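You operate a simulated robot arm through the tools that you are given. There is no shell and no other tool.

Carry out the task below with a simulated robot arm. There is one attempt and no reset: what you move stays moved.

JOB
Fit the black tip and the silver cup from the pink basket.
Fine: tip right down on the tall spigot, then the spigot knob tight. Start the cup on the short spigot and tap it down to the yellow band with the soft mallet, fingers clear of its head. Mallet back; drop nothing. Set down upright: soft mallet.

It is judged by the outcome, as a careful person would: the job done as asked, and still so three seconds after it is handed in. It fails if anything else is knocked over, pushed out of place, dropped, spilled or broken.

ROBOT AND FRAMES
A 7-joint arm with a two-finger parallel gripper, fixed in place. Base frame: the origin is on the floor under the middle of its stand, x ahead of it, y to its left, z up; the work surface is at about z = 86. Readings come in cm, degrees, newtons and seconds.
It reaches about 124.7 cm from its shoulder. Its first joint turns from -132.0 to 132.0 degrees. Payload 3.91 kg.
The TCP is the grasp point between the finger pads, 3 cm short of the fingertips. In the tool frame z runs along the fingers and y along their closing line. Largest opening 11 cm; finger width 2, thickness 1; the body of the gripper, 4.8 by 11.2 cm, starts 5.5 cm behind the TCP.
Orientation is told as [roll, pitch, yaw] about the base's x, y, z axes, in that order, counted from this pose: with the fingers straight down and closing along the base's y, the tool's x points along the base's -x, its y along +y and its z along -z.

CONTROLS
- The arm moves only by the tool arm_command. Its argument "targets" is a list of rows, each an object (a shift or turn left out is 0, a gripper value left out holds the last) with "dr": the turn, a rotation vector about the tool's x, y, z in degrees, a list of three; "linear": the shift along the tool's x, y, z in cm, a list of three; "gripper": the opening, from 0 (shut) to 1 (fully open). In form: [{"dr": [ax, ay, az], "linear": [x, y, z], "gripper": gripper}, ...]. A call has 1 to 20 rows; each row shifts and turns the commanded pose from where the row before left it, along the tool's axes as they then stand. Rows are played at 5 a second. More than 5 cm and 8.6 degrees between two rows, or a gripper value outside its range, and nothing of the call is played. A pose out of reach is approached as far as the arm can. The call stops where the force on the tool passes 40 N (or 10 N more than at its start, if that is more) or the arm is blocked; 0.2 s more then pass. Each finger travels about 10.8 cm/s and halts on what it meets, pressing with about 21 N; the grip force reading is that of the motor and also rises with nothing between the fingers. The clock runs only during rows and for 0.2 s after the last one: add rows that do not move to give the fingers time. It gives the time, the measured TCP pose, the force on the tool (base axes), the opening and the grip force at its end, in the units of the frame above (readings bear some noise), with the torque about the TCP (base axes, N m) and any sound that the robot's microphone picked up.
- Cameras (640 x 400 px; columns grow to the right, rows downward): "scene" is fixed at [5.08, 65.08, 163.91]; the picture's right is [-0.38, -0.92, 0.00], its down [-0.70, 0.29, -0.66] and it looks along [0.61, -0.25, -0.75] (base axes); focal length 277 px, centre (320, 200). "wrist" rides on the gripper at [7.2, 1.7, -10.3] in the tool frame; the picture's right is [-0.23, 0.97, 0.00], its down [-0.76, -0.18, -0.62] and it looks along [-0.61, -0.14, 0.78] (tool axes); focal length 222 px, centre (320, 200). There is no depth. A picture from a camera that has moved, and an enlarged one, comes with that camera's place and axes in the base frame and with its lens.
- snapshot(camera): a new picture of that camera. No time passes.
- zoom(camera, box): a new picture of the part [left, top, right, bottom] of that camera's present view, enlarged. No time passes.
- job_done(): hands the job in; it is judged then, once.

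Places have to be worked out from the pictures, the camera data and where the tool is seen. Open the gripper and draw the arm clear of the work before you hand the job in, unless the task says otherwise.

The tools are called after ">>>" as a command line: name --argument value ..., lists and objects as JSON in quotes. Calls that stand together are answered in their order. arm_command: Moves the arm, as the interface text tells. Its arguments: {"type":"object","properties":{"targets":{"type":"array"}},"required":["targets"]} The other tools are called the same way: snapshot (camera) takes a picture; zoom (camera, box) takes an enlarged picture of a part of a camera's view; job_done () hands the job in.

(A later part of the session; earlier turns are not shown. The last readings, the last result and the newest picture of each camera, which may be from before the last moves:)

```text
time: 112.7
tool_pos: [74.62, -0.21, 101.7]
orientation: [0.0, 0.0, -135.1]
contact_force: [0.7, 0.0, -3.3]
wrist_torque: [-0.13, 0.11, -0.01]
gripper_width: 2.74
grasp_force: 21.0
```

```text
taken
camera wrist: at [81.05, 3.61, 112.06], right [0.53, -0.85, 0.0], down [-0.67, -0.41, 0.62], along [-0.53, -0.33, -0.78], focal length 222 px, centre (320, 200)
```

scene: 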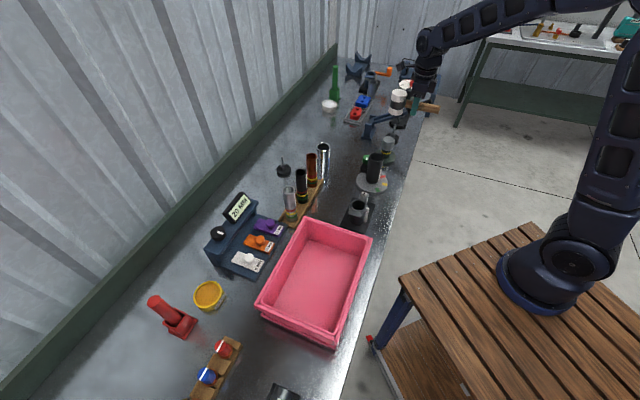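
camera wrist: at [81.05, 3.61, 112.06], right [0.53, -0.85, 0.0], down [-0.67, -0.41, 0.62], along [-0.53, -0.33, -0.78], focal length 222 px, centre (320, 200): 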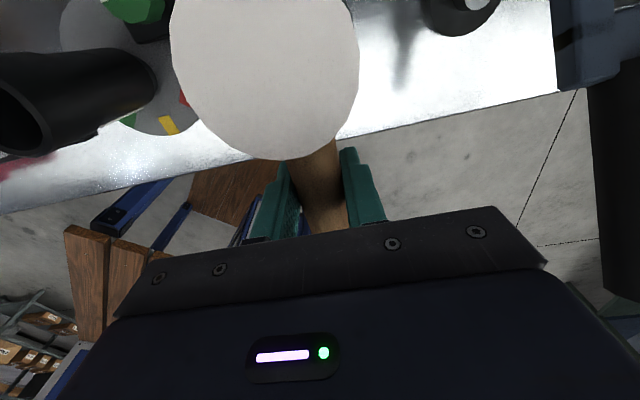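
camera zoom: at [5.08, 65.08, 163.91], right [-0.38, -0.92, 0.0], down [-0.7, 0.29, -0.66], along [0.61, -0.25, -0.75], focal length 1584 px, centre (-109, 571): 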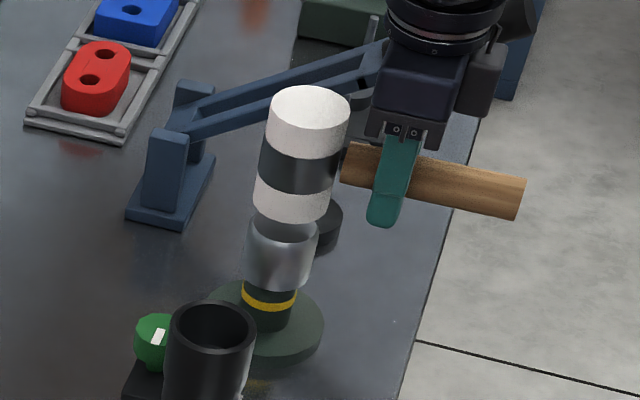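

The mallet face is square over the cup. I'll try a first gentle tap of a couple of centimetres' stroke, then lift again.

>>> arm_command --targets '[{"linear": [0, 0, 1.5]}, {"linear": [0, 0, 1.5]}, {"linear": [0, 0, -1.5]}, {"linear": [0, 0, -1.5]}, {}]'

>>> zoom --camera "scene" --box '[360, 100, 430, 170]'

>>> snapshot --camera "wrist"

```text
time: 113.9
tool_pos: [74.57, -0.25, 101.75]
orientation: [0.0, -0.1, -135.0]
contact_force: [-1.2, 0.1, -3.0]
wrist_torque: [-0.13, 0.1, -0.02]
gripper_width: 2.74
grasp_force: 21.2
```

```text
5.71 times, centred on (395, 135) of scene
camera zoom: at [5.08, 65.08, 163.91], right [-0.38, -0.92, 0.0], down [-0.7, 0.29, -0.66], along [0.61, -0.25, -0.75], focal length 1584 px, centre (-109, 571)
```

zoom: 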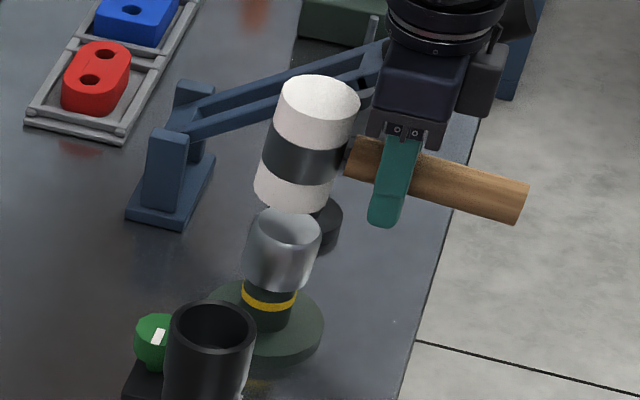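

```text
taken
camera wrist: at [80.95, 3.62, 112.1], right [0.53, -0.85, 0.0], down [-0.66, -0.41, 0.62], along [-0.53, -0.33, -0.78], focal length 222 px, centre (320, 200)
```

wrist: 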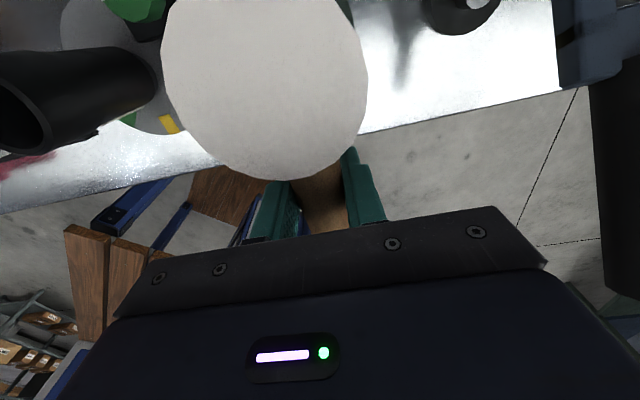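

The mallet pivoted up in the grip on impact, so the lever arm is too much for the finger friction. I'll check whether the cup moved.

>>> zoom --camera "scene" --box '[376, 130, 404, 162]'

>>> zoom --camera "wrist" --box '[240, 100, 400, 260]'

```text
12.50 times, centred on (390, 146) of scene
camera zoom: at [5.08, 65.08, 163.91], right [-0.38, -0.92, 0.0], down [-0.7, 0.29, -0.66], along [0.61, -0.25, -0.75], focal length 3464 px, centre (-555, 875)
```

zoom: 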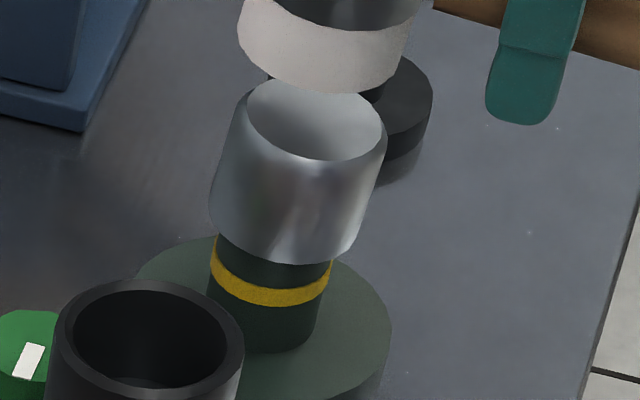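

```text
2.50 times, centred on (320, 180) of wrist
camera zoom: at [80.95, 3.62, 112.1], right [0.53, -0.85, 0.0], down [-0.66, -0.41, 0.62], along [-0.53, -0.33, -0.78], focal length 555 px, centre (320, 250)
```

zoom: 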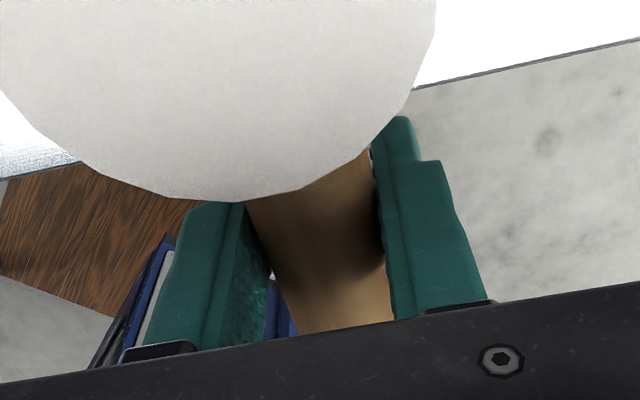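

The cup tilted slightly toward the gripper side because the mallet face pivoted 6° as I overshot about 0.6 cm. I'll level the face by tilting the tool -6° about its closing axis, lift a bit, and check before a quicker tap that stops right at contact.

>>> arm_command --targets '[{"linear": [0, 0, -1.5]}, {"dr": [0, -6, 0]}, {}, {}]'

>>> zoom --camera "scene" --box '[360, 95, 430, 165]'

>>> snapshot --camera "wrist"

```text
time: 114.9
tool_pos: [74.54, -0.15, 103.4]
orientation: [0.1, -6.0, -135.1]
contact_force: [-0.7, -0.4, -4.0]
wrist_torque: [-0.1, 0.08, 0.01]
gripper_width: 2.72
grasp_force: 21.4
```

```text
5.71 times, centred on (395, 130) of scene
camera zoom: at [5.08, 65.08, 163.91], right [-0.38, -0.92, 0.0], down [-0.7, 0.29, -0.66], along [0.61, -0.25, -0.75], focal length 1584 px, centre (-109, 600)
```

zoom: 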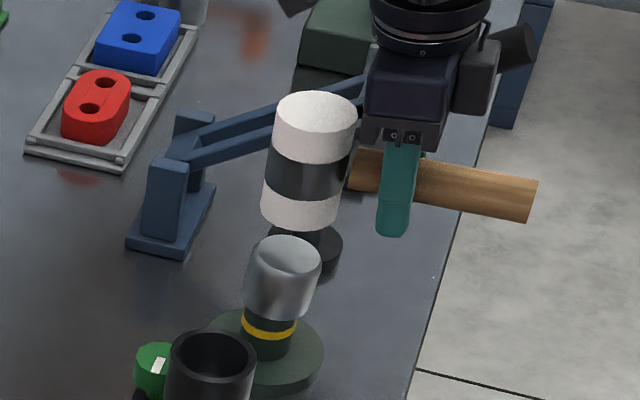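

```text
taken
camera wrist: at [81.76, 4.35, 112.83], right [0.53, -0.85, 0.02], down [-0.62, -0.36, 0.7], along [-0.59, -0.38, -0.71], focal length 222 px, centre (320, 200)
```

wrist: 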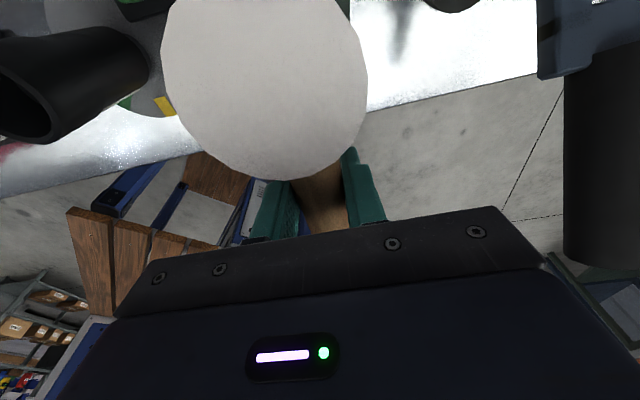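

The face is level again. I'll shift the head 0.4 cm toward the cup's raised far side and do a quicker tap that ends about 3–4 mm past first contact.

>>> arm_command --targets '[{"linear": [0.4, 0, -0.04]}, {}, {"linear": [0.434, 0, 4.127]}, {"linear": [-0.434, 0, -4.127]}, {}, {}]'

>>> zoom --camera "scene" --box '[360, 95, 430, 165]'

>>> snapshot --camera "wrist"

>>> zoom --camera "scene" --box '[376, 130, 404, 162]'

```text
time: 116.3
tool_pos: [74.94, 0.04, 103.42]
orientation: [0.0, -5.9, -135.0]
contact_force: [0.6, 0.2, -2.8]
wrist_torque: [-0.09, 0.14, -0.02]
gripper_width: 2.76
grasp_force: 21.3
```

```text
5.71 times, centred on (395, 130) of scene
camera zoom: at [5.08, 65.08, 163.91], right [-0.38, -0.92, 0.0], down [-0.7, 0.29, -0.66], along [0.61, -0.25, -0.75], focal length 1584 px, centre (-109, 600)
```

zoom: 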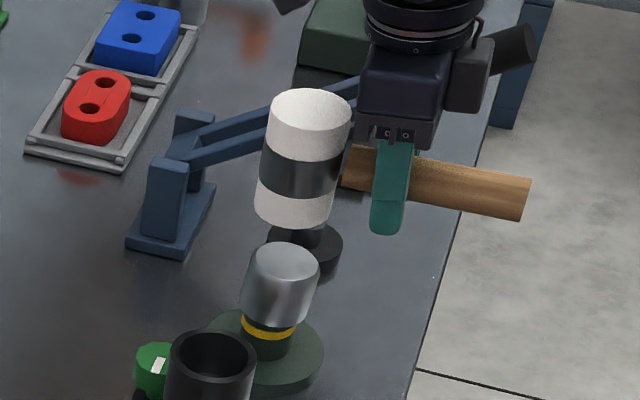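

```text
taken
camera wrist: at [81.98, 4.7, 112.94], right [0.53, -0.85, 0.02], down [-0.62, -0.36, 0.7], along [-0.59, -0.38, -0.71], focal length 222 px, centre (320, 200)
```

wrist: 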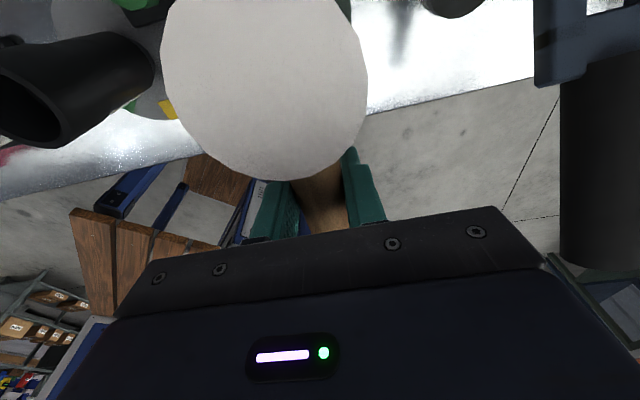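

```text
12.50 times, centred on (390, 146) of scene
camera zoom: at [5.08, 65.08, 163.91], right [-0.38, -0.92, 0.0], down [-0.7, 0.29, -0.66], along [0.61, -0.25, -0.75], focal length 3464 px, centre (-555, 875)
```

zoom: 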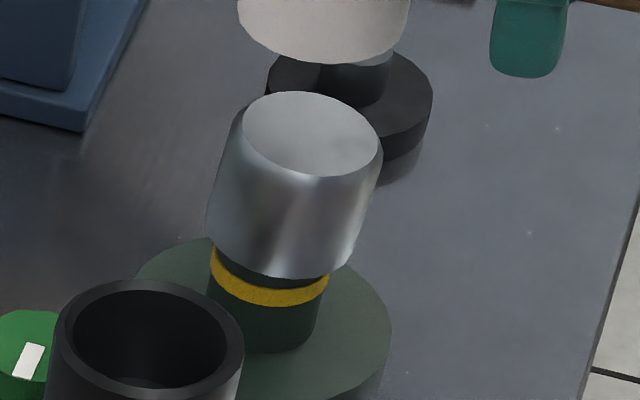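

That tap worked: the cup dropped about 0.5 cm and the mallet didn't pivot. The cup still leans slightly, so I'll look closely before the next tap.

>>> zoom --camera "scene" --box '[382, 134, 402, 156]'

```text
16.00 times, centred on (392, 145) of scene
camera zoom: at [5.08, 65.08, 163.91], right [-0.38, -0.92, 0.0], down [-0.7, 0.29, -0.66], along [0.61, -0.25, -0.75], focal length 4434 px, centre (-832, 1080)
```

zoom: 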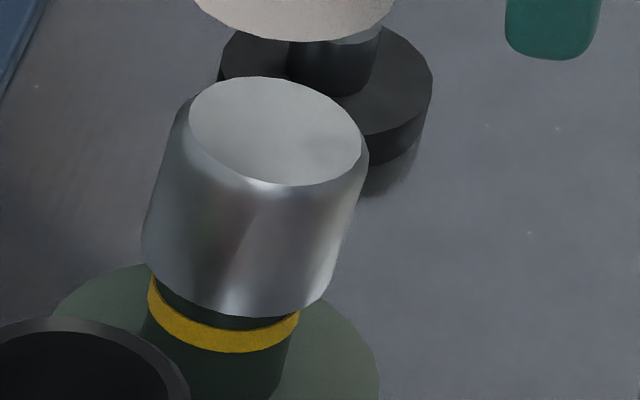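

About 0.8 cm remains to the band. I'll tap again 0.4 cm lower, nudging the head slightly toward the cup's high side.

>>> arm_command --targets '[{"linear": [0.32, -0.28, 0.42]}, {}, {"linear": [0.43, 0, 4.08]}, {"linear": [-0.43, 0, -4.08]}, {}, {}]'

>>> zoom --camera "scene" --box '[382, 134, 402, 156]'

>>> zoom --camera "scene" --box '[360, 95, 430, 165]'

>>> snapshot --camera "wrist"

```text
time: 117.7
tool_pos: [74.81, 0.35, 102.99]
orientation: [0.1, -6.0, -135.0]
contact_force: [-1.0, 0.1, -3.9]
wrist_torque: [-0.12, 0.1, 0.0]
gripper_width: 2.73
grasp_force: 21.5
```

```text
16.00 times, centred on (392, 145) of scene
camera zoom: at [5.08, 65.08, 163.91], right [-0.38, -0.92, 0.0], down [-0.7, 0.29, -0.66], along [0.61, -0.25, -0.75], focal length 4434 px, centre (-832, 1080)
```

zoom: 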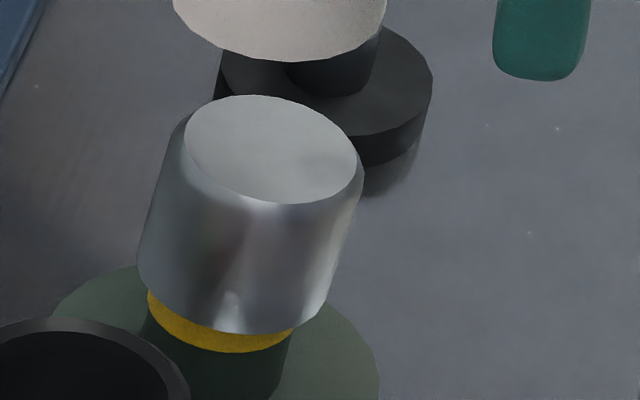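

```text
5.71 times, centred on (395, 130) of scene
camera zoom: at [5.08, 65.08, 163.91], right [-0.38, -0.92, 0.0], down [-0.7, 0.29, -0.66], along [0.61, -0.25, -0.75], focal length 1584 px, centre (-109, 600)
```

zoom: 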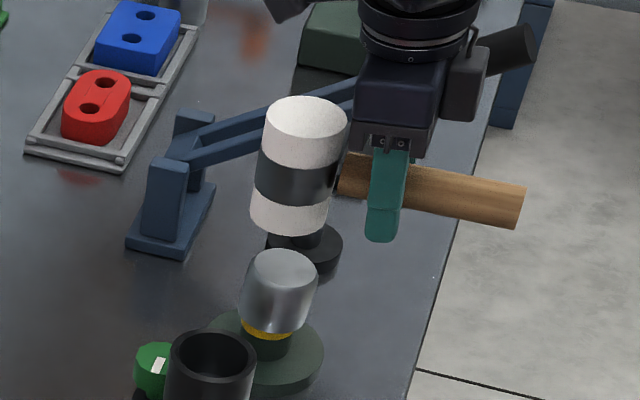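

```text
taken
camera wrist: at [81.91, 4.97, 112.46], right [0.53, -0.85, 0.02], down [-0.62, -0.36, 0.7], along [-0.59, -0.38, -0.71], focal length 222 px, centre (320, 200)
```

wrist: 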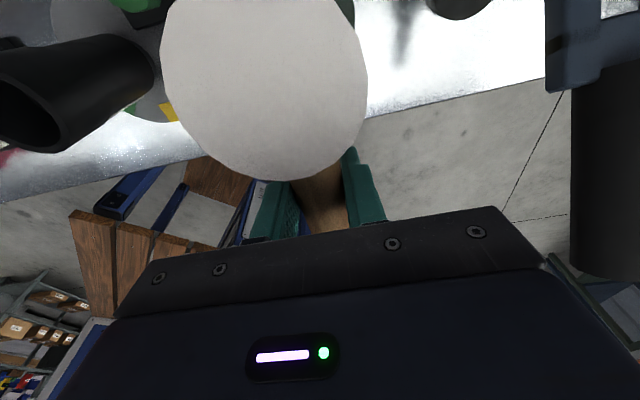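

Only about 0.3 cm remains between the rim and the band's top edge, and the mallet hasn't pivoted. One more tap, about 0.3 cm deeper.

>>> arm_command --targets '[{}, {"linear": [0.455, 0, 4.33]}, {"linear": [-0.455, 0, -4.33]}, {}, {}]'

>>> zoom --camera "scene" --box '[382, 134, 402, 156]'

>>> zoom --camera "scene" --box '[360, 95, 430, 165]'

>>> snapshot --camera "wrist"

```text
time: 118.9
tool_pos: [74.72, 0.25, 102.86]
orientation: [0.0, -6.0, -135.0]
contact_force: [0.0, 0.1, -3.4]
wrist_torque: [-0.11, 0.12, -0.01]
gripper_width: 2.75
grasp_force: 21.1
```

```text
16.00 times, centred on (392, 145) of scene
camera zoom: at [5.08, 65.08, 163.91], right [-0.38, -0.92, 0.0], down [-0.7, 0.29, -0.66], along [0.61, -0.25, -0.75], focal length 4434 px, centre (-832, 1080)
```

zoom: 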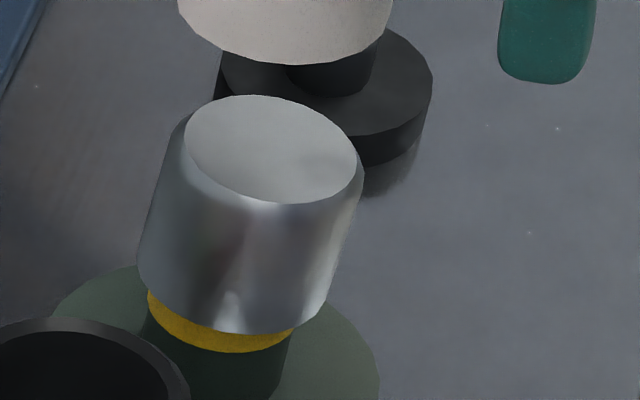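

```text
5.71 times, centred on (395, 130) of scene
camera zoom: at [5.08, 65.08, 163.91], right [-0.38, -0.92, 0.0], down [-0.7, 0.29, -0.66], along [0.61, -0.25, -0.75], focal length 1584 px, centre (-109, 600)
```

zoom: 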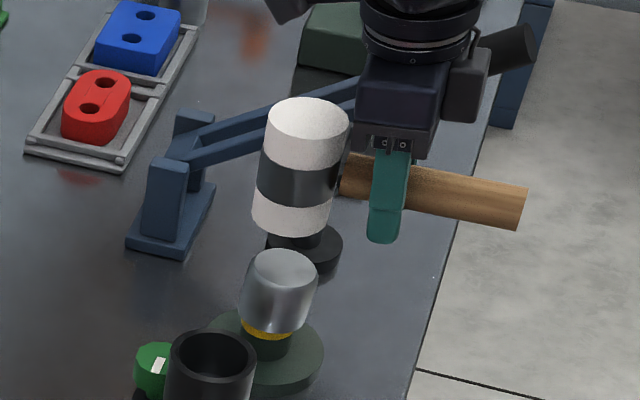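

```text
taken
camera wrist: at [81.93, 4.78, 112.31], right [0.53, -0.85, 0.02], down [-0.62, -0.36, 0.7], along [-0.59, -0.38, -0.71], focal length 222 px, centre (320, 200)
```

wrist: 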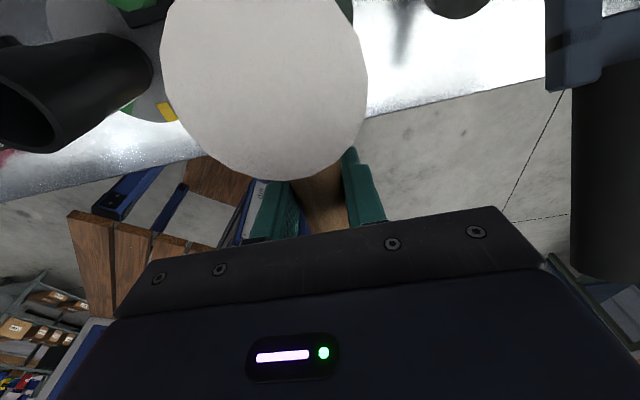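

The cup didn't move on that one, so either the stroke just missed or it's at the band already. I'll zoom hard on the rim and band.

>>> zoom --camera "scene" --box '[384, 145, 400, 157]'

```text
16.00 times, centred on (392, 151) of scene
camera zoom: at [5.08, 65.08, 163.91], right [-0.38, -0.92, 0.0], down [-0.7, 0.29, -0.66], along [0.61, -0.25, -0.75], focal length 4434 px, centre (-832, 984)
```

zoom: 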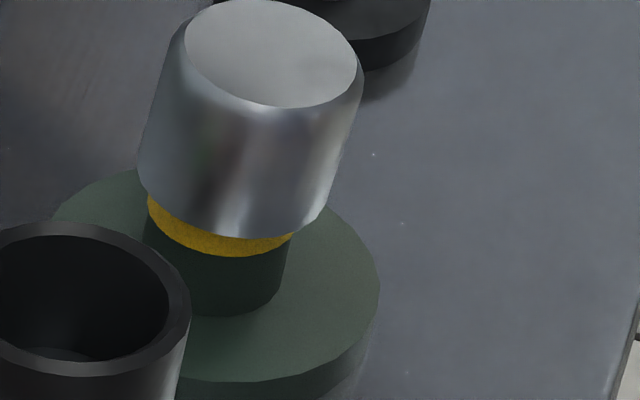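

The cup leans a few degrees toward the camera's right, with that side already down at the band while the other side is still a little high. I'll shift the head about 1.8 cm toward the high side and tap there.

>>> arm_command --targets '[{"linear": [1.64, -0.7, -0.17]}, {}, {"linear": [0.475, 0, 4.525]}, {"linear": [-0.475, 0, -4.525]}, {}, {}]'

>>> zoom --camera "scene" --box '[384, 145, 400, 157]'

>>> zoom --camera "scene" --box '[360, 95, 430, 165]'

>>> snapshot --camera "wrist"

```text
time: 120.3
tool_pos: [75.48, 2.11, 102.91]
orientation: [0.0, -5.9, -135.1]
contact_force: [0.2, 0.1, -3.8]
wrist_torque: [-0.1, 0.12, 0.01]
gripper_width: 2.75
grasp_force: 21.1
```

```text
16.00 times, centred on (392, 151) of scene
camera zoom: at [5.08, 65.08, 163.91], right [-0.38, -0.92, 0.0], down [-0.7, 0.29, -0.66], along [0.61, -0.25, -0.75], focal length 4434 px, centre (-832, 984)
```

zoom: 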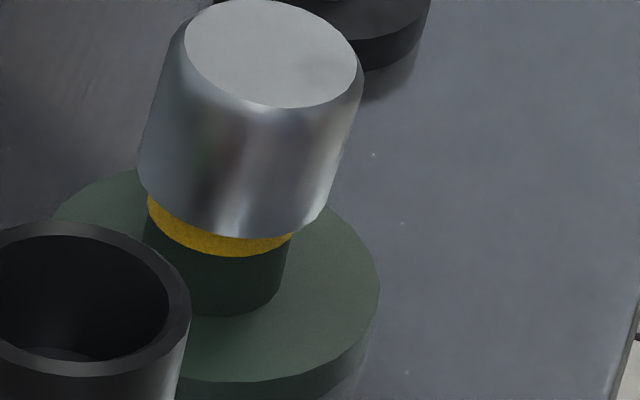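

```text
5.71 times, centred on (395, 130) of scene
camera zoom: at [5.08, 65.08, 163.91], right [-0.38, -0.92, 0.0], down [-0.7, 0.29, -0.66], along [0.61, -0.25, -0.75], focal length 1584 px, centre (-109, 600)
```

zoom: 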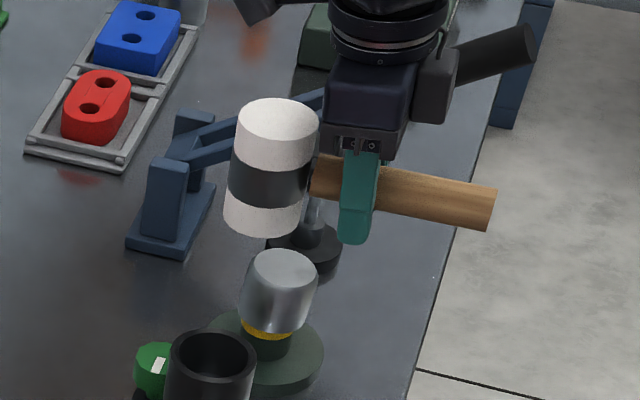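

```text
taken
camera wrist: at [82.56, 6.67, 112.34], right [0.53, -0.85, 0.02], down [-0.62, -0.36, 0.7], along [-0.59, -0.38, -0.71], focal length 222 px, centre (320, 200)
```

wrist: 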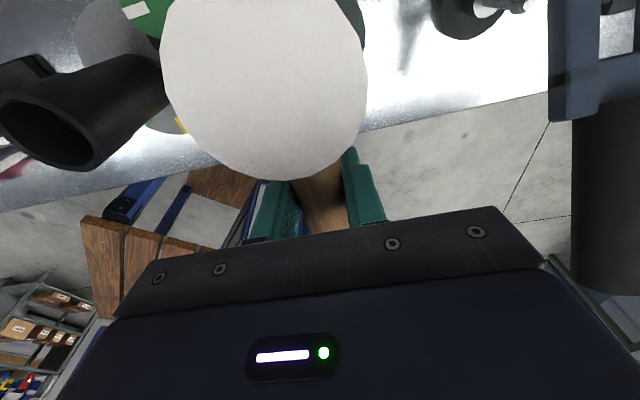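

No contact was made that time: the stroke turned just above the cup, which sits lower now. I'll repeat with the stroke 0.35 cm deeper.

>>> arm_command --targets '[{}, {"linear": [0.512, 0, 4.873]}, {"linear": [-0.512, 0, -4.873]}, {}, {}]'

>>> zoom --camera "scene" --box '[384, 145, 400, 157]'

>>> snapshot --camera "wrist"

```text
time: 121.5
tool_pos: [75.39, 1.92, 102.74]
orientation: [-0.1, -6.0, -135.2]
contact_force: [0.5, 0.5, -3.6]
wrist_torque: [-0.13, 0.15, 0.01]
gripper_width: 2.75
grasp_force: 21.3
```

```text
16.00 times, centred on (392, 151) of scene
camera zoom: at [5.08, 65.08, 163.91], right [-0.38, -0.92, 0.0], down [-0.7, 0.29, -0.66], along [0.61, -0.25, -0.75], focal length 4434 px, centre (-832, 984)
```

zoom: 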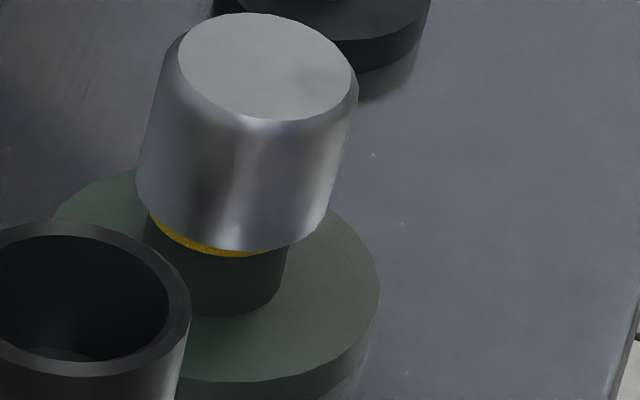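

```text
taken
camera wrist: at [82.6, 6.44, 112.23], right [0.53, -0.85, 0.02], down [-0.62, -0.36, 0.7], along [-0.59, -0.38, -0.71], focal length 222 px, centre (320, 200)
```

wrist: 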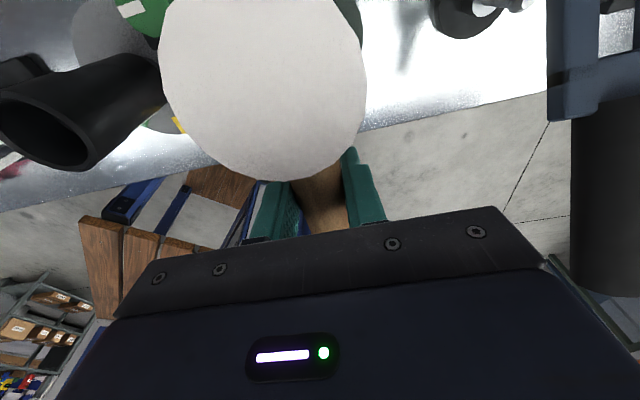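

The cup dropped another 0.4 cm and straightened. By the sight lines its rim now just overlaps the top edge of the yellow band, so I stop here to avoid driving it past. I'll lift the mallet, level the tool and swing back to the pick-up yaw.

>>> arm_command --targets '[{"linear": [-0.2875, 0, -2.735]}, {"linear": [-0.2875, 0, -2.735]}, {"linear": [-0.2875, 0, -2.735]}, {"linear": [-0.2875, 0, -2.735]}, {"dr": [0, 3, 0]}, {"dr": [0, 3, 0]}, {"linear": [0, 0, -1.5]}, {}]'

>>> zoom --camera "scene" --box '[370, 130, 410, 170]'

>>> snapshot --camera "wrist"

```text
time: 123.3
tool_pos: [75.44, 1.93, 115.38]
orientation: [0.1, 0.0, -135.0]
contact_force: [0.1, 0.4, -3.8]
wrist_torque: [-0.11, 0.14, 0.02]
gripper_width: 2.75
grasp_force: 21.3
```

```text
10.00 times, centred on (390, 150) of scene
camera zoom: at [5.08, 65.08, 163.91], right [-0.38, -0.92, 0.0], down [-0.7, 0.29, -0.66], along [0.61, -0.25, -0.75], focal length 2772 px, centre (-380, 700)
```

zoom: 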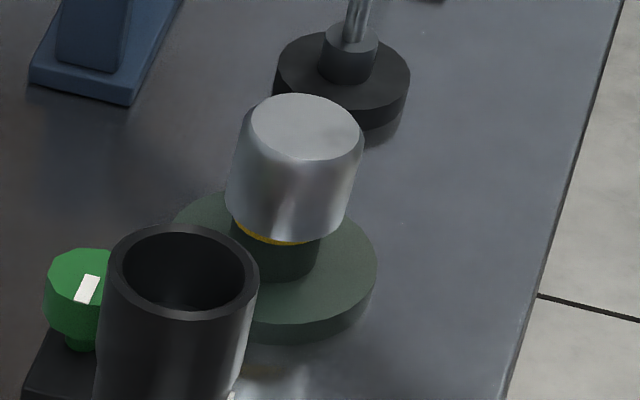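

```text
taken
camera wrist: at [81.88, 5.87, 125.56], right [0.53, -0.85, 0.0], down [-0.67, -0.41, 0.62], along [-0.53, -0.33, -0.78], focal length 222 px, centre (320, 200)
```

wrist: 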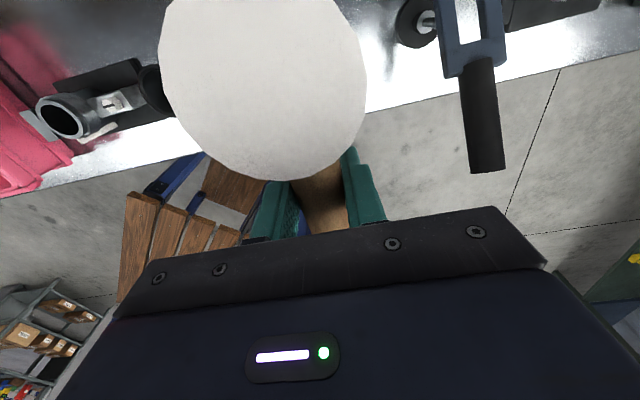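

The cup looks nearly level with just the lower part of the band showing beneath the rim. Now I'll swing back to yaw -45° and fly the mallet home, high above everything.

>>> arm_command --targets '[{"dr": [0, 0, -6]}, {"dr": [0, 0, -6]}, {"dr": [0, 0, -6]}, {"dr": [0, 0, -6]}, {"dr": [0, 0, -6]}, {"dr": [0, 0, -6]}, {"dr": [0, 0, -6]}, {"dr": [0, 0, -6]}, {"dr": [0, 0, -6]}, {"dr": [0, 0, -6]}, {"dr": [0, 0, -6]}, {"dr": [0, 0, -6]}, {"dr": [0, 0, -6]}, {"dr": [0, 0, -6]}, {"dr": [0, 0, -6]}, {}]'

>>> arm_command --targets '[{"linear": [0.14, 1.58, 0]}, {"linear": [0.283, 3.16, 0]}, {"linear": [0.283, 3.16, 0]}, {"linear": [0.283, 3.16, 0]}, {"linear": [0.283, 3.16, 0]}, {"linear": [0.283, 3.16, 0]}, {"linear": [0.283, 3.16, 0]}, {"linear": [0.283, 3.16, 0]}, {"linear": [0.283, 3.16, 0]}, {"linear": [0.283, 3.16, 0]}, {"linear": [0.283, 3.16, 0]}, {"linear": [0.283, 3.16, 0]}, {"linear": [0.283, 3.16, 0]}, {"linear": [0.14, 1.58, 0]}, {}, {}]'

>>> snapshot --camera "wrist"

>>> snapshot --camera "scene"

```text
time: 126.7
tool_pos: [75.61, 1.99, 115.23]
orientation: [0.0, -0.1, -45.0]
contact_force: [-0.1, -0.1, -3.7]
wrist_torque: [-0.11, -0.14, -0.01]
gripper_width: 2.74
grasp_force: 20.9
```

```text
time: 130.1
tool_pos: [101.86, 33.63, 115.19]
orientation: [0.0, 0.0, -45.1]
contact_force: [-0.6, -0.2, -3.4]
wrist_torque: [-0.13, -0.12, 0.0]
gripper_width: 2.75
grasp_force: 21.1
```

```text
taken
camera wrist: at [98.07, 39.91, 125.52], right [0.85, 0.53, 0.0], down [0.41, -0.66, 0.62], along [0.33, -0.53, -0.78], focal length 222 px, centre (320, 200)
```

wrist: 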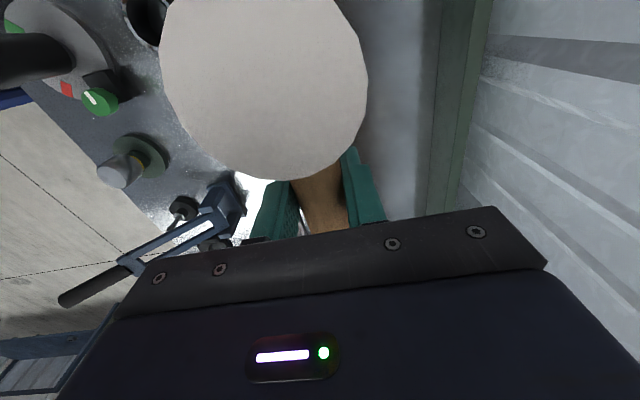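

```text
taken
```

scene: 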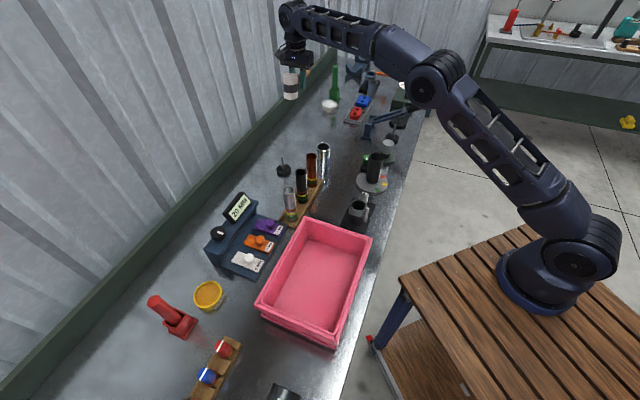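

The mallet is above its home. I'll tilt the tool -6° to bring the head level again and descend to about 2 cm above the bench.

>>> arm_command --targets '[{"dr": [0, -3, 0]}, {"dr": [0, -3, 0]}, {"linear": [0.304, 0, 2.89]}, {"linear": [0.304, 0, 2.89]}, {"linear": [0.304, 0, 2.89]}, {"linear": [0.304, 0, 2.89]}, {"linear": [0.304, 0, 2.89]}, {"linear": [0.304, 0, 2.89]}, {"linear": [0.304, 0, 2.89]}, {"linear": [0.304, 0, 2.89]}, {}, {}]'

>>> zoom --camera "scene" --box '[270, 80, 350, 170]'

>>> snapshot --camera "wrist"

```text
time: 132.7
tool_pos: [102.18, 33.69, 92.08]
orientation: [0.0, -5.9, -45.1]
contact_force: [-0.4, 0.0, -3.8]
wrist_torque: [-0.13, -0.11, -0.01]
gripper_width: 2.76
grasp_force: 20.8
```

```text
4.44 times, centred on (310, 125) of scene
camera zoom: at [5.08, 65.08, 163.91], right [-0.38, -0.92, 0.0], down [-0.7, 0.29, -0.66], along [0.61, -0.25, -0.75], focal length 1232 px, centre (364, 533)
```

zoom: 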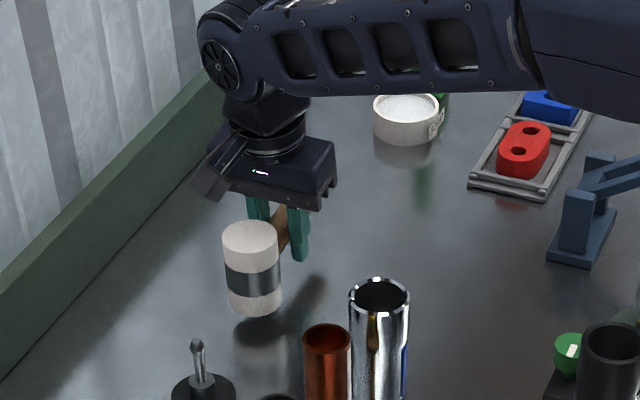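

```text
taken
camera wrist: at [97.62, 40.63, 101.53], right [0.85, 0.53, 0.02], down [0.36, -0.62, 0.7], along [0.38, -0.59, -0.71], focal length 222 px, centre (320, 200)
```

wrist: 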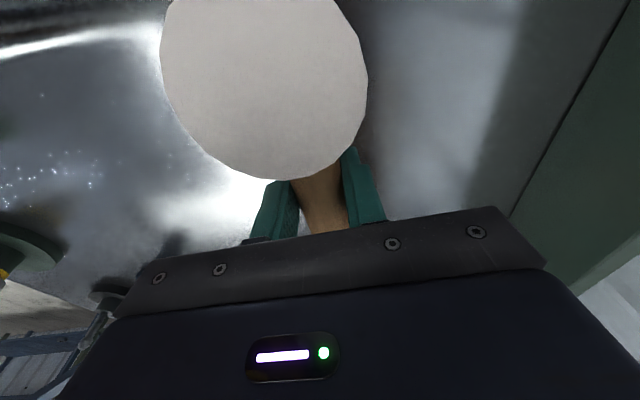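

Level and about 2 cm up. I'll lower gently until the bench takes the weight.

>>> arm_command --targets '[{"linear": [0.084, 0, 0.796]}, {"linear": [0.063, 0, 0.597]}, {}, {}]'

>>> arm_command --targets '[{"linear": [0.021, 0, 0.199]}, {"linear": [0.021, 0, 0.199]}, {}]'

>>> zoom --camera "scene" --box '[270, 80, 350, 170]'

```text
time: 133.7
tool_pos: [102.14, 33.65, 90.69]
orientation: [-0.1, -6.0, -45.1]
contact_force: [-0.6, -0.8, -3.2]
wrist_torque: [-0.12, -0.1, 0.05]
gripper_width: 2.74
grasp_force: 21.1
```

```text
time: 134.5
tool_pos: [102.13, 33.58, 90.28]
orientation: [-0.1, -6.0, -45.1]
contact_force: [-0.3, 0.0, -3.3]
wrist_torque: [-0.11, -0.13, 0.03]
gripper_width: 2.76
grasp_force: 21.2
```

```text
4.44 times, centred on (310, 125) of scene
camera zoom: at [5.08, 65.08, 163.91], right [-0.38, -0.92, 0.0], down [-0.7, 0.29, -0.66], along [0.61, -0.25, -0.75], focal length 1232 px, centre (364, 533)
```

zoom: 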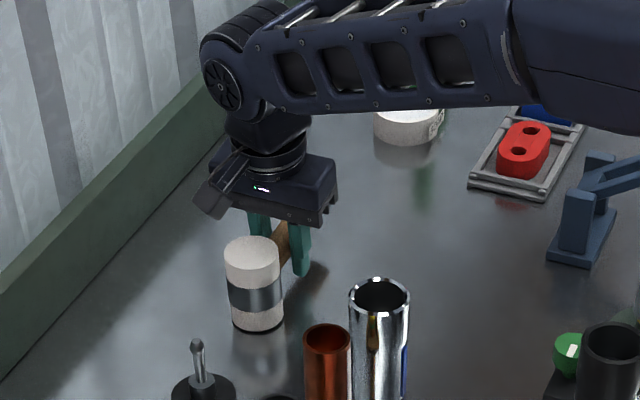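

Still hanging, about 0.2–0.3 cm above. Continuing in tiny steps.

>>> arm_command --targets '[{"linear": [0.0105, 0, 0.0995]}, {"linear": [0.0105, 0, 0.0995]}, {}]'

>>> arm_command --targets '[{"linear": [0.0105, 0, 0.0995]}, {}, {}]'

```text
time: 135.3
tool_pos: [101.99, 33.69, 90.17]
orientation: [0.0, -6.0, -45.2]
contact_force: [-0.8, 0.0, -2.6]
wrist_torque: [-0.05, -0.11, 0.01]
gripper_width: 2.76
grasp_force: 21.3
```

```text
time: 136.1
tool_pos: [102.07, 33.7, 90.08]
orientation: [0.0, -6.0, -45.1]
contact_force: [2.2, -0.8, 1.6]
wrist_torque: [0.17, 0.12, 0.0]
gripper_width: 2.73
grasp_force: 20.7
```

The bench now carries it (force changed sign). I'll check that the head stands flat, then release.

>>> zoom --camera "scene" --box '[280, 120, 320, 165]'

>>> arm_command --targets '[{"gripper": 0.27}, {"gripper": 0.3}, {"gripper": 0.35}, {"gripper": 0.45}, {}]'

>>> zoom --camera "scene" --box '[280, 120, 320, 165]'

>>> snapshot --camera "wrist"

```text
8.89 times, centred on (300, 142) of scene
camera zoom: at [5.08, 65.08, 163.91], right [-0.38, -0.92, 0.0], down [-0.7, 0.29, -0.66], along [0.61, -0.25, -0.75], focal length 2464 px, centre (498, 711)
```

zoom: 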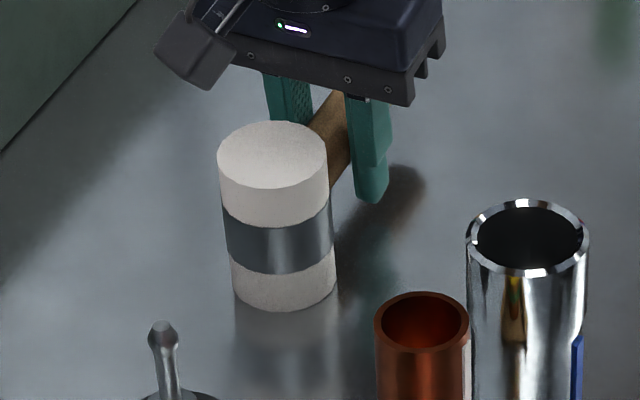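

```text
time: 137.3
tool_pos: [102.12, 33.67, 89.98]
orientation: [0.0, -6.0, -45.1]
contact_force: [-0.2, 0.2, -0.3]
wrist_torque: [0.0, -0.01, -0.01]
gripper_width: 4.92
grasp_force: 0.1
```

```text
8.89 times, centred on (300, 142) of scene
camera zoom: at [5.08, 65.08, 163.91], right [-0.38, -0.92, 0.0], down [-0.7, 0.29, -0.66], along [0.61, -0.25, -0.75], focal length 2464 px, centre (498, 711)
```

zoom: 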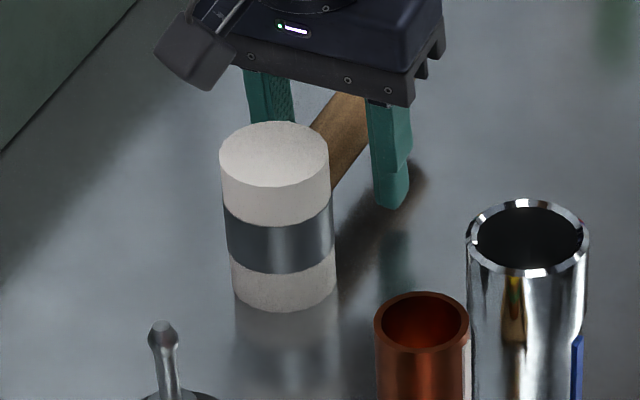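

```text
taken
camera wrist: at [97.47, 40.63, 99.5], right [0.85, 0.53, 0.02], down [0.36, -0.62, 0.7], along [0.38, -0.59, -0.71], focal length 222 px, centre (320, 200)
```

wrist: 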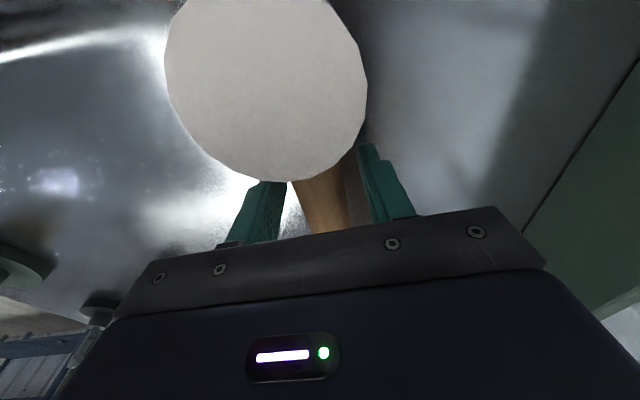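

The mallet stands upright and steady where it came from. I'll withdraw straight up, level the tool, and check.

>>> arm_command --targets '[{"linear": [-0.1, 0, -1.0], "gripper": 0.5}, {"linear": [-0.21, 0, -2.0]}, {"linear": [-0.31, 0, -3.0]}, {"linear": [-0.42, 0, -4.0]}, {"linear": [-0.42, 0, -4.0]}, {"dr": [0, 3, 0], "linear": [-0.42, 0, -4.0]}, {"dr": [0, 3, 0], "linear": [-0.2, 0, -4.0]}, {"linear": [0, 0, -4]}, {"linear": [0, 0, -3]}, {}]'

>>> zoom --camera "scene" --box '[270, 80, 350, 170]'

>>> snapshot --camera "wrist"

>>> zoom --camera "scene" --box '[340, 60, 450, 170]'

```text
time: 139.5
tool_pos: [102.08, 33.86, 119.05]
orientation: [-0.1, 0.1, -45.1]
contact_force: [0.7, -0.9, -0.1]
wrist_torque: [0.01, 0.03, -0.02]
gripper_width: 5.52
grasp_force: 0.0
```

```text
4.44 times, centred on (310, 125) of scene
camera zoom: at [5.08, 65.08, 163.91], right [-0.38, -0.92, 0.0], down [-0.7, 0.29, -0.66], along [0.61, -0.25, -0.75], focal length 1232 px, centre (364, 533)
```

zoom: 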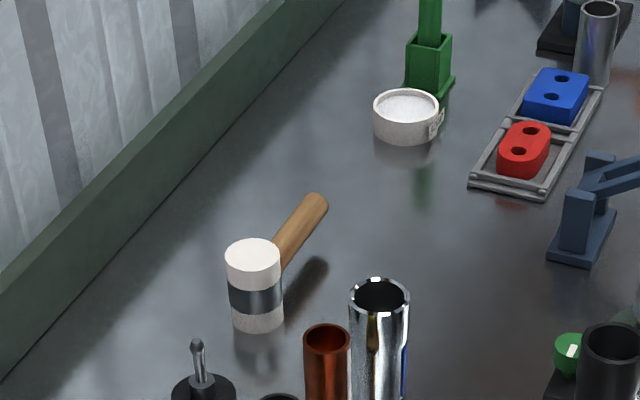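

```text
taken
camera wrist: at [98.23, 40.06, 129.26], right [0.85, 0.53, 0.0], down [0.41, -0.66, 0.62], along [0.33, -0.53, -0.78], focal length 222 px, centre (320, 200)
```

wrist: 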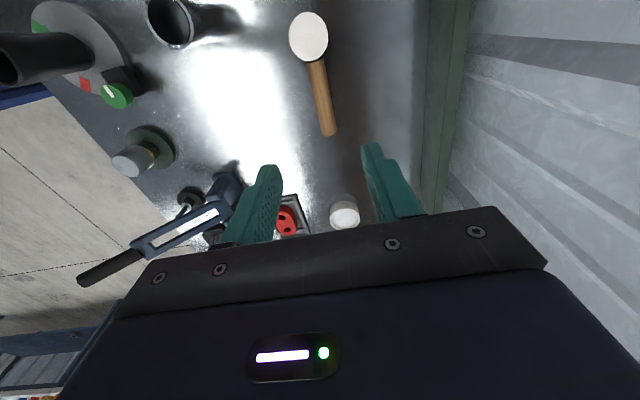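

```text
3.64 times, centred on (395, 115) of scene
camera zoom: at [5.08, 65.08, 163.91], right [-0.38, -0.92, 0.0], down [-0.7, 0.29, -0.66], along [0.61, -0.25, -0.75], focal length 1008 px, centre (47, 509)
```

zoom: 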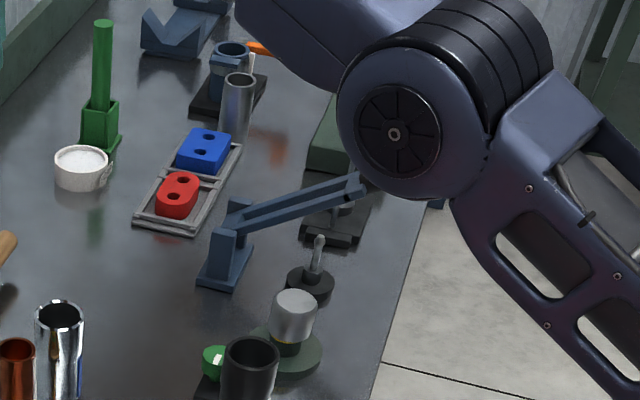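

The mallet is back in place, upright. Now I need to put the lever back. I'll measure its present position from here first.

>>> zoom --camera "wrist" --box '[60, 160, 260, 300]'

>>> zoom --camera "scene" --box '[360, 95, 410, 140]'

```text
2.86 times, centred on (160, 230) of wrist
camera zoom: at [98.23, 40.06, 129.26], right [0.85, 0.53, 0.0], down [0.41, -0.66, 0.62], along [0.33, -0.53, -0.78], focal length 635 px, centre (777, 114)
```

zoom: 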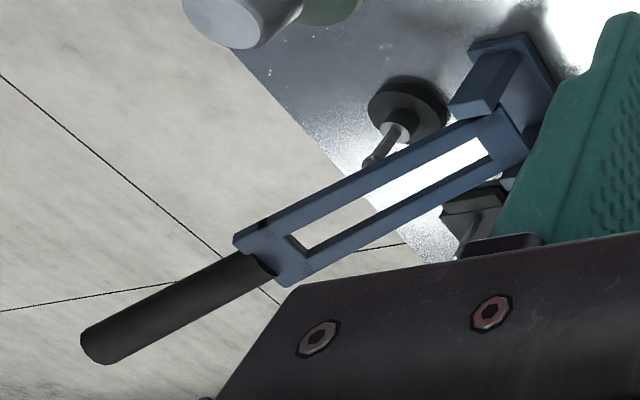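

```text
8.89 times, centred on (385, 118) of scene
camera zoom: at [5.08, 65.08, 163.91], right [-0.38, -0.92, 0.0], down [-0.7, 0.29, -0.66], along [0.61, -0.25, -0.75], focal length 2464 px, centre (-258, 933)
```

zoom: 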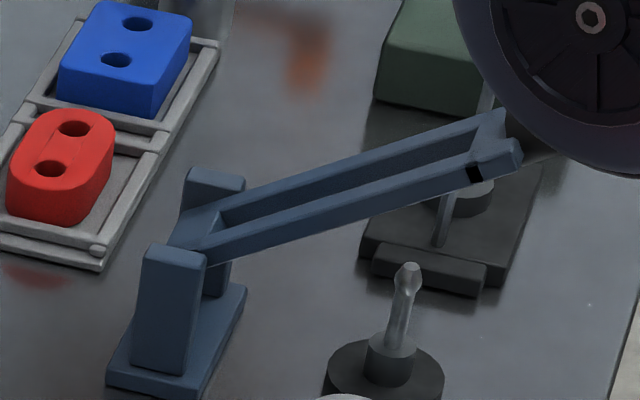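

Triangulating from several views: the hinge is at about (96.3,2.3,95.6), the handle end now at (80.9,-13.5,107.2), about 28° elevation. Originally it was at about 77°, with its end near (92.6,-1.4,119). I'll grip the black handle near its end and carry it back along the arc, starting by flying above it.

>>> arm_command --targets '[{"linear": [-1.418, -3.546, 0]}, {"linear": [-1.418, -3.546, 0]}, {"linear": [-1.418, -3.546, 0]}, {"linear": [-1.418, -3.546, 0]}, {"linear": [-1.418, -3.546, 0]}, {"linear": [-1.418, -3.546, 0]}, {"linear": [-1.418, -3.546, 0]}, {"linear": [-1.418, -3.546, 0]}, {"linear": [-1.418, -3.546, 0]}, {"linear": [-1.418, -3.546, 0]}, {"linear": [-1.418, -3.546, 0]}, {"linear": [-1.418, -3.546, 0]}, {"linear": [-1.418, -3.546, 0]}, {}]'

>>> arm_command --targets '[{"dr": [0, 0, 7.5]}, {"dr": [0, 0, 7.5]}, {"dr": [0, 0, 7.5]}, {"dr": [0, 0, 7.5]}, {"dr": [0, 0, 7.5]}, {"dr": [0, 0, 7.5]}, {"dr": [0, 0, 7.5]}, {"dr": [0, 0, 7.5]}, {"dr": [0, 0, 7.5]}, {"dr": [0, 0, 7.5]}, {"dr": [0, 0, 7.5]}, {"dr": [0, 0, 7.5]}, {}]'

>>> snapshot --camera "wrist"

>>> zoom --camera "wrist" --box '[240, 0, 420, 180]'

>>> zoom --camera "scene" --box '[360, 60, 460, 150]'

```text
time: 142.5
tool_pos: [82.22, -12.01, 119.15]
orientation: [0.0, 0.0, -45.1]
contact_force: [0.4, 0.1, -0.2]
wrist_torque: [0.01, -0.02, 0.01]
gripper_width: 5.5
grasp_force: 0.1
```

```text
time: 145.3
tool_pos: [82.47, -11.98, 119.13]
orientation: [0.0, -0.1, -135.2]
contact_force: [0.0, -0.7, 0.4]
wrist_torque: [0.0, 0.04, -0.01]
gripper_width: 5.5
grasp_force: 0.2
```

```text
taken
camera wrist: at [88.82, -8.2, 129.42], right [0.53, -0.85, 0.0], down [-0.67, -0.41, 0.62], along [-0.53, -0.33, -0.78], focal length 222 px, centre (320, 200)
```

wrist: 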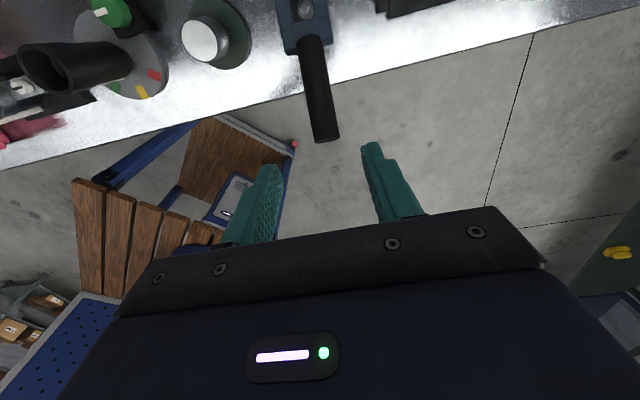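

```text
2.22 times, centred on (330, 90) of wrist
camera zoom: at [88.82, -8.2, 129.42], right [0.53, -0.85, 0.0], down [-0.67, -0.41, 0.62], along [-0.53, -0.33, -0.78], focal length 494 px, centre (298, 444)
```

zoom: 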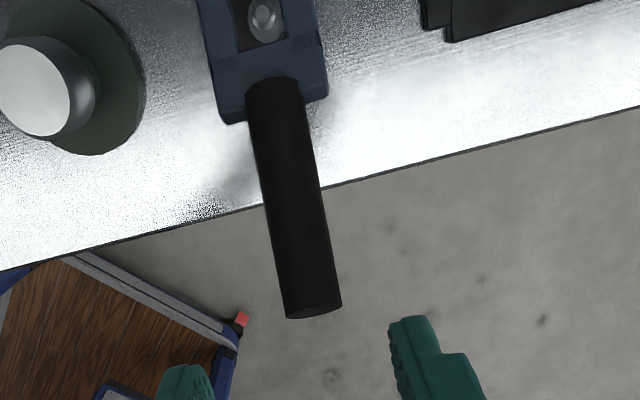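

```text
4.44 times, centred on (410, 105) of scene
camera zoom: at [5.08, 65.08, 163.91], right [-0.38, -0.92, 0.0], down [-0.7, 0.29, -0.66], along [0.61, -0.25, -0.75], focal length 1232 px, centre (-80, 622)
```

zoom: 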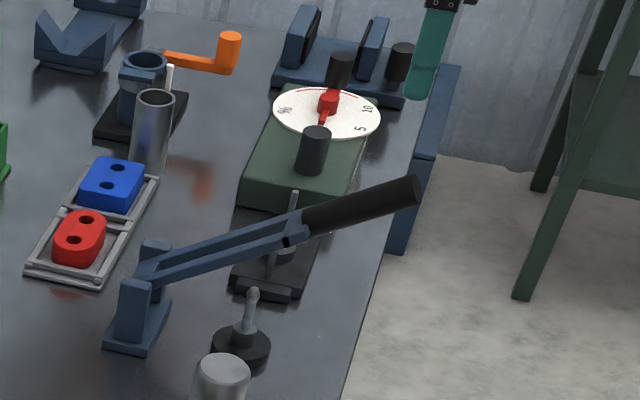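

The handle end is directly beneath, offset about 0.25 cm along tool +y. I'll correct and descend over it with the fingers open.

>>> arm_command --targets '[{"linear": [0, 0.25, 2]}, {"linear": [0, 0, 3]}, {"linear": [0, 0, 3]}, {"linear": [0, 0, 3]}, {"linear": [0, 0, 1.5]}, {}]'

>>> snapshot --camera "wrist"

>>> zoom --camera "scene" --box '[360, 60, 460, 150]'

```text
time: 146.7
tool_pos: [82.57, -12.17, 106.6]
orientation: [0.0, -0.1, -135.1]
contact_force: [-0.3, 0.8, 0.0]
wrist_torque: [0.01, 0.01, -0.02]
gripper_width: 5.51
grasp_force: 0.1
```

```text
taken
camera wrist: at [89.01, -8.35, 116.9], right [0.53, -0.85, 0.0], down [-0.67, -0.41, 0.62], along [-0.53, -0.33, -0.78], focal length 222 px, centre (320, 200)
```

wrist: 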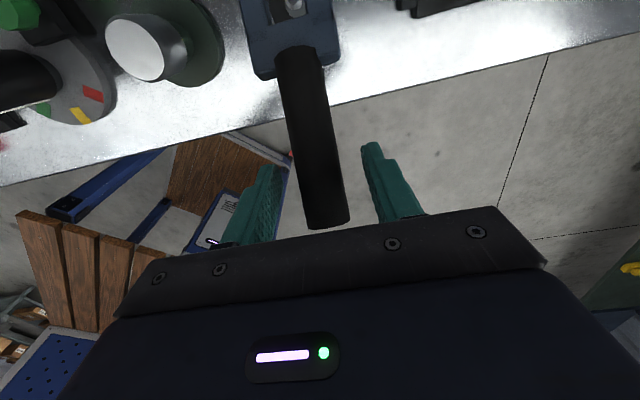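

```text
4.44 times, centred on (410, 105) of scene
camera zoom: at [5.08, 65.08, 163.91], right [-0.38, -0.92, 0.0], down [-0.7, 0.29, -0.66], along [0.61, -0.25, -0.75], focal length 1232 px, centre (-80, 622)
```

zoom: 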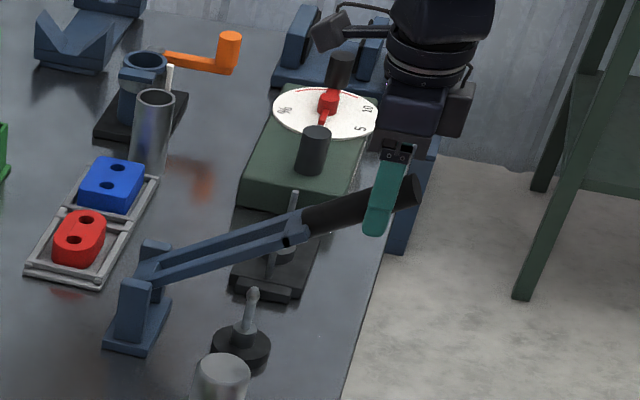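

The handle lies centred between the fingers. Closing on it.

>>> arm_command --targets '[{"gripper": 0.4}, {"gripper": 0.3}, {"gripper": 0.2}, {"gripper": 0.15}, {}, {}]'

>>> zoom --camera "scene" --box '[360, 60, 460, 150]'

```text
time: 148.1
tool_pos: [82.63, -12.25, 106.67]
orientation: [0.1, 0.0, -135.1]
contact_force: [-4.6, 3.0, -1.3]
wrist_torque: [0.0, 0.23, 0.14]
gripper_width: 2.78
grasp_force: 44.9
```

```text
4.44 times, centred on (410, 105) of scene
camera zoom: at [5.08, 65.08, 163.91], right [-0.38, -0.92, 0.0], down [-0.7, 0.29, -0.66], along [0.61, -0.25, -0.75], focal length 1232 px, centre (-80, 622)
```

zoom: 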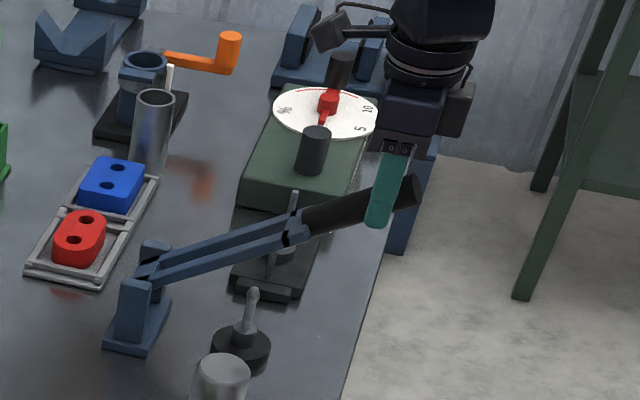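

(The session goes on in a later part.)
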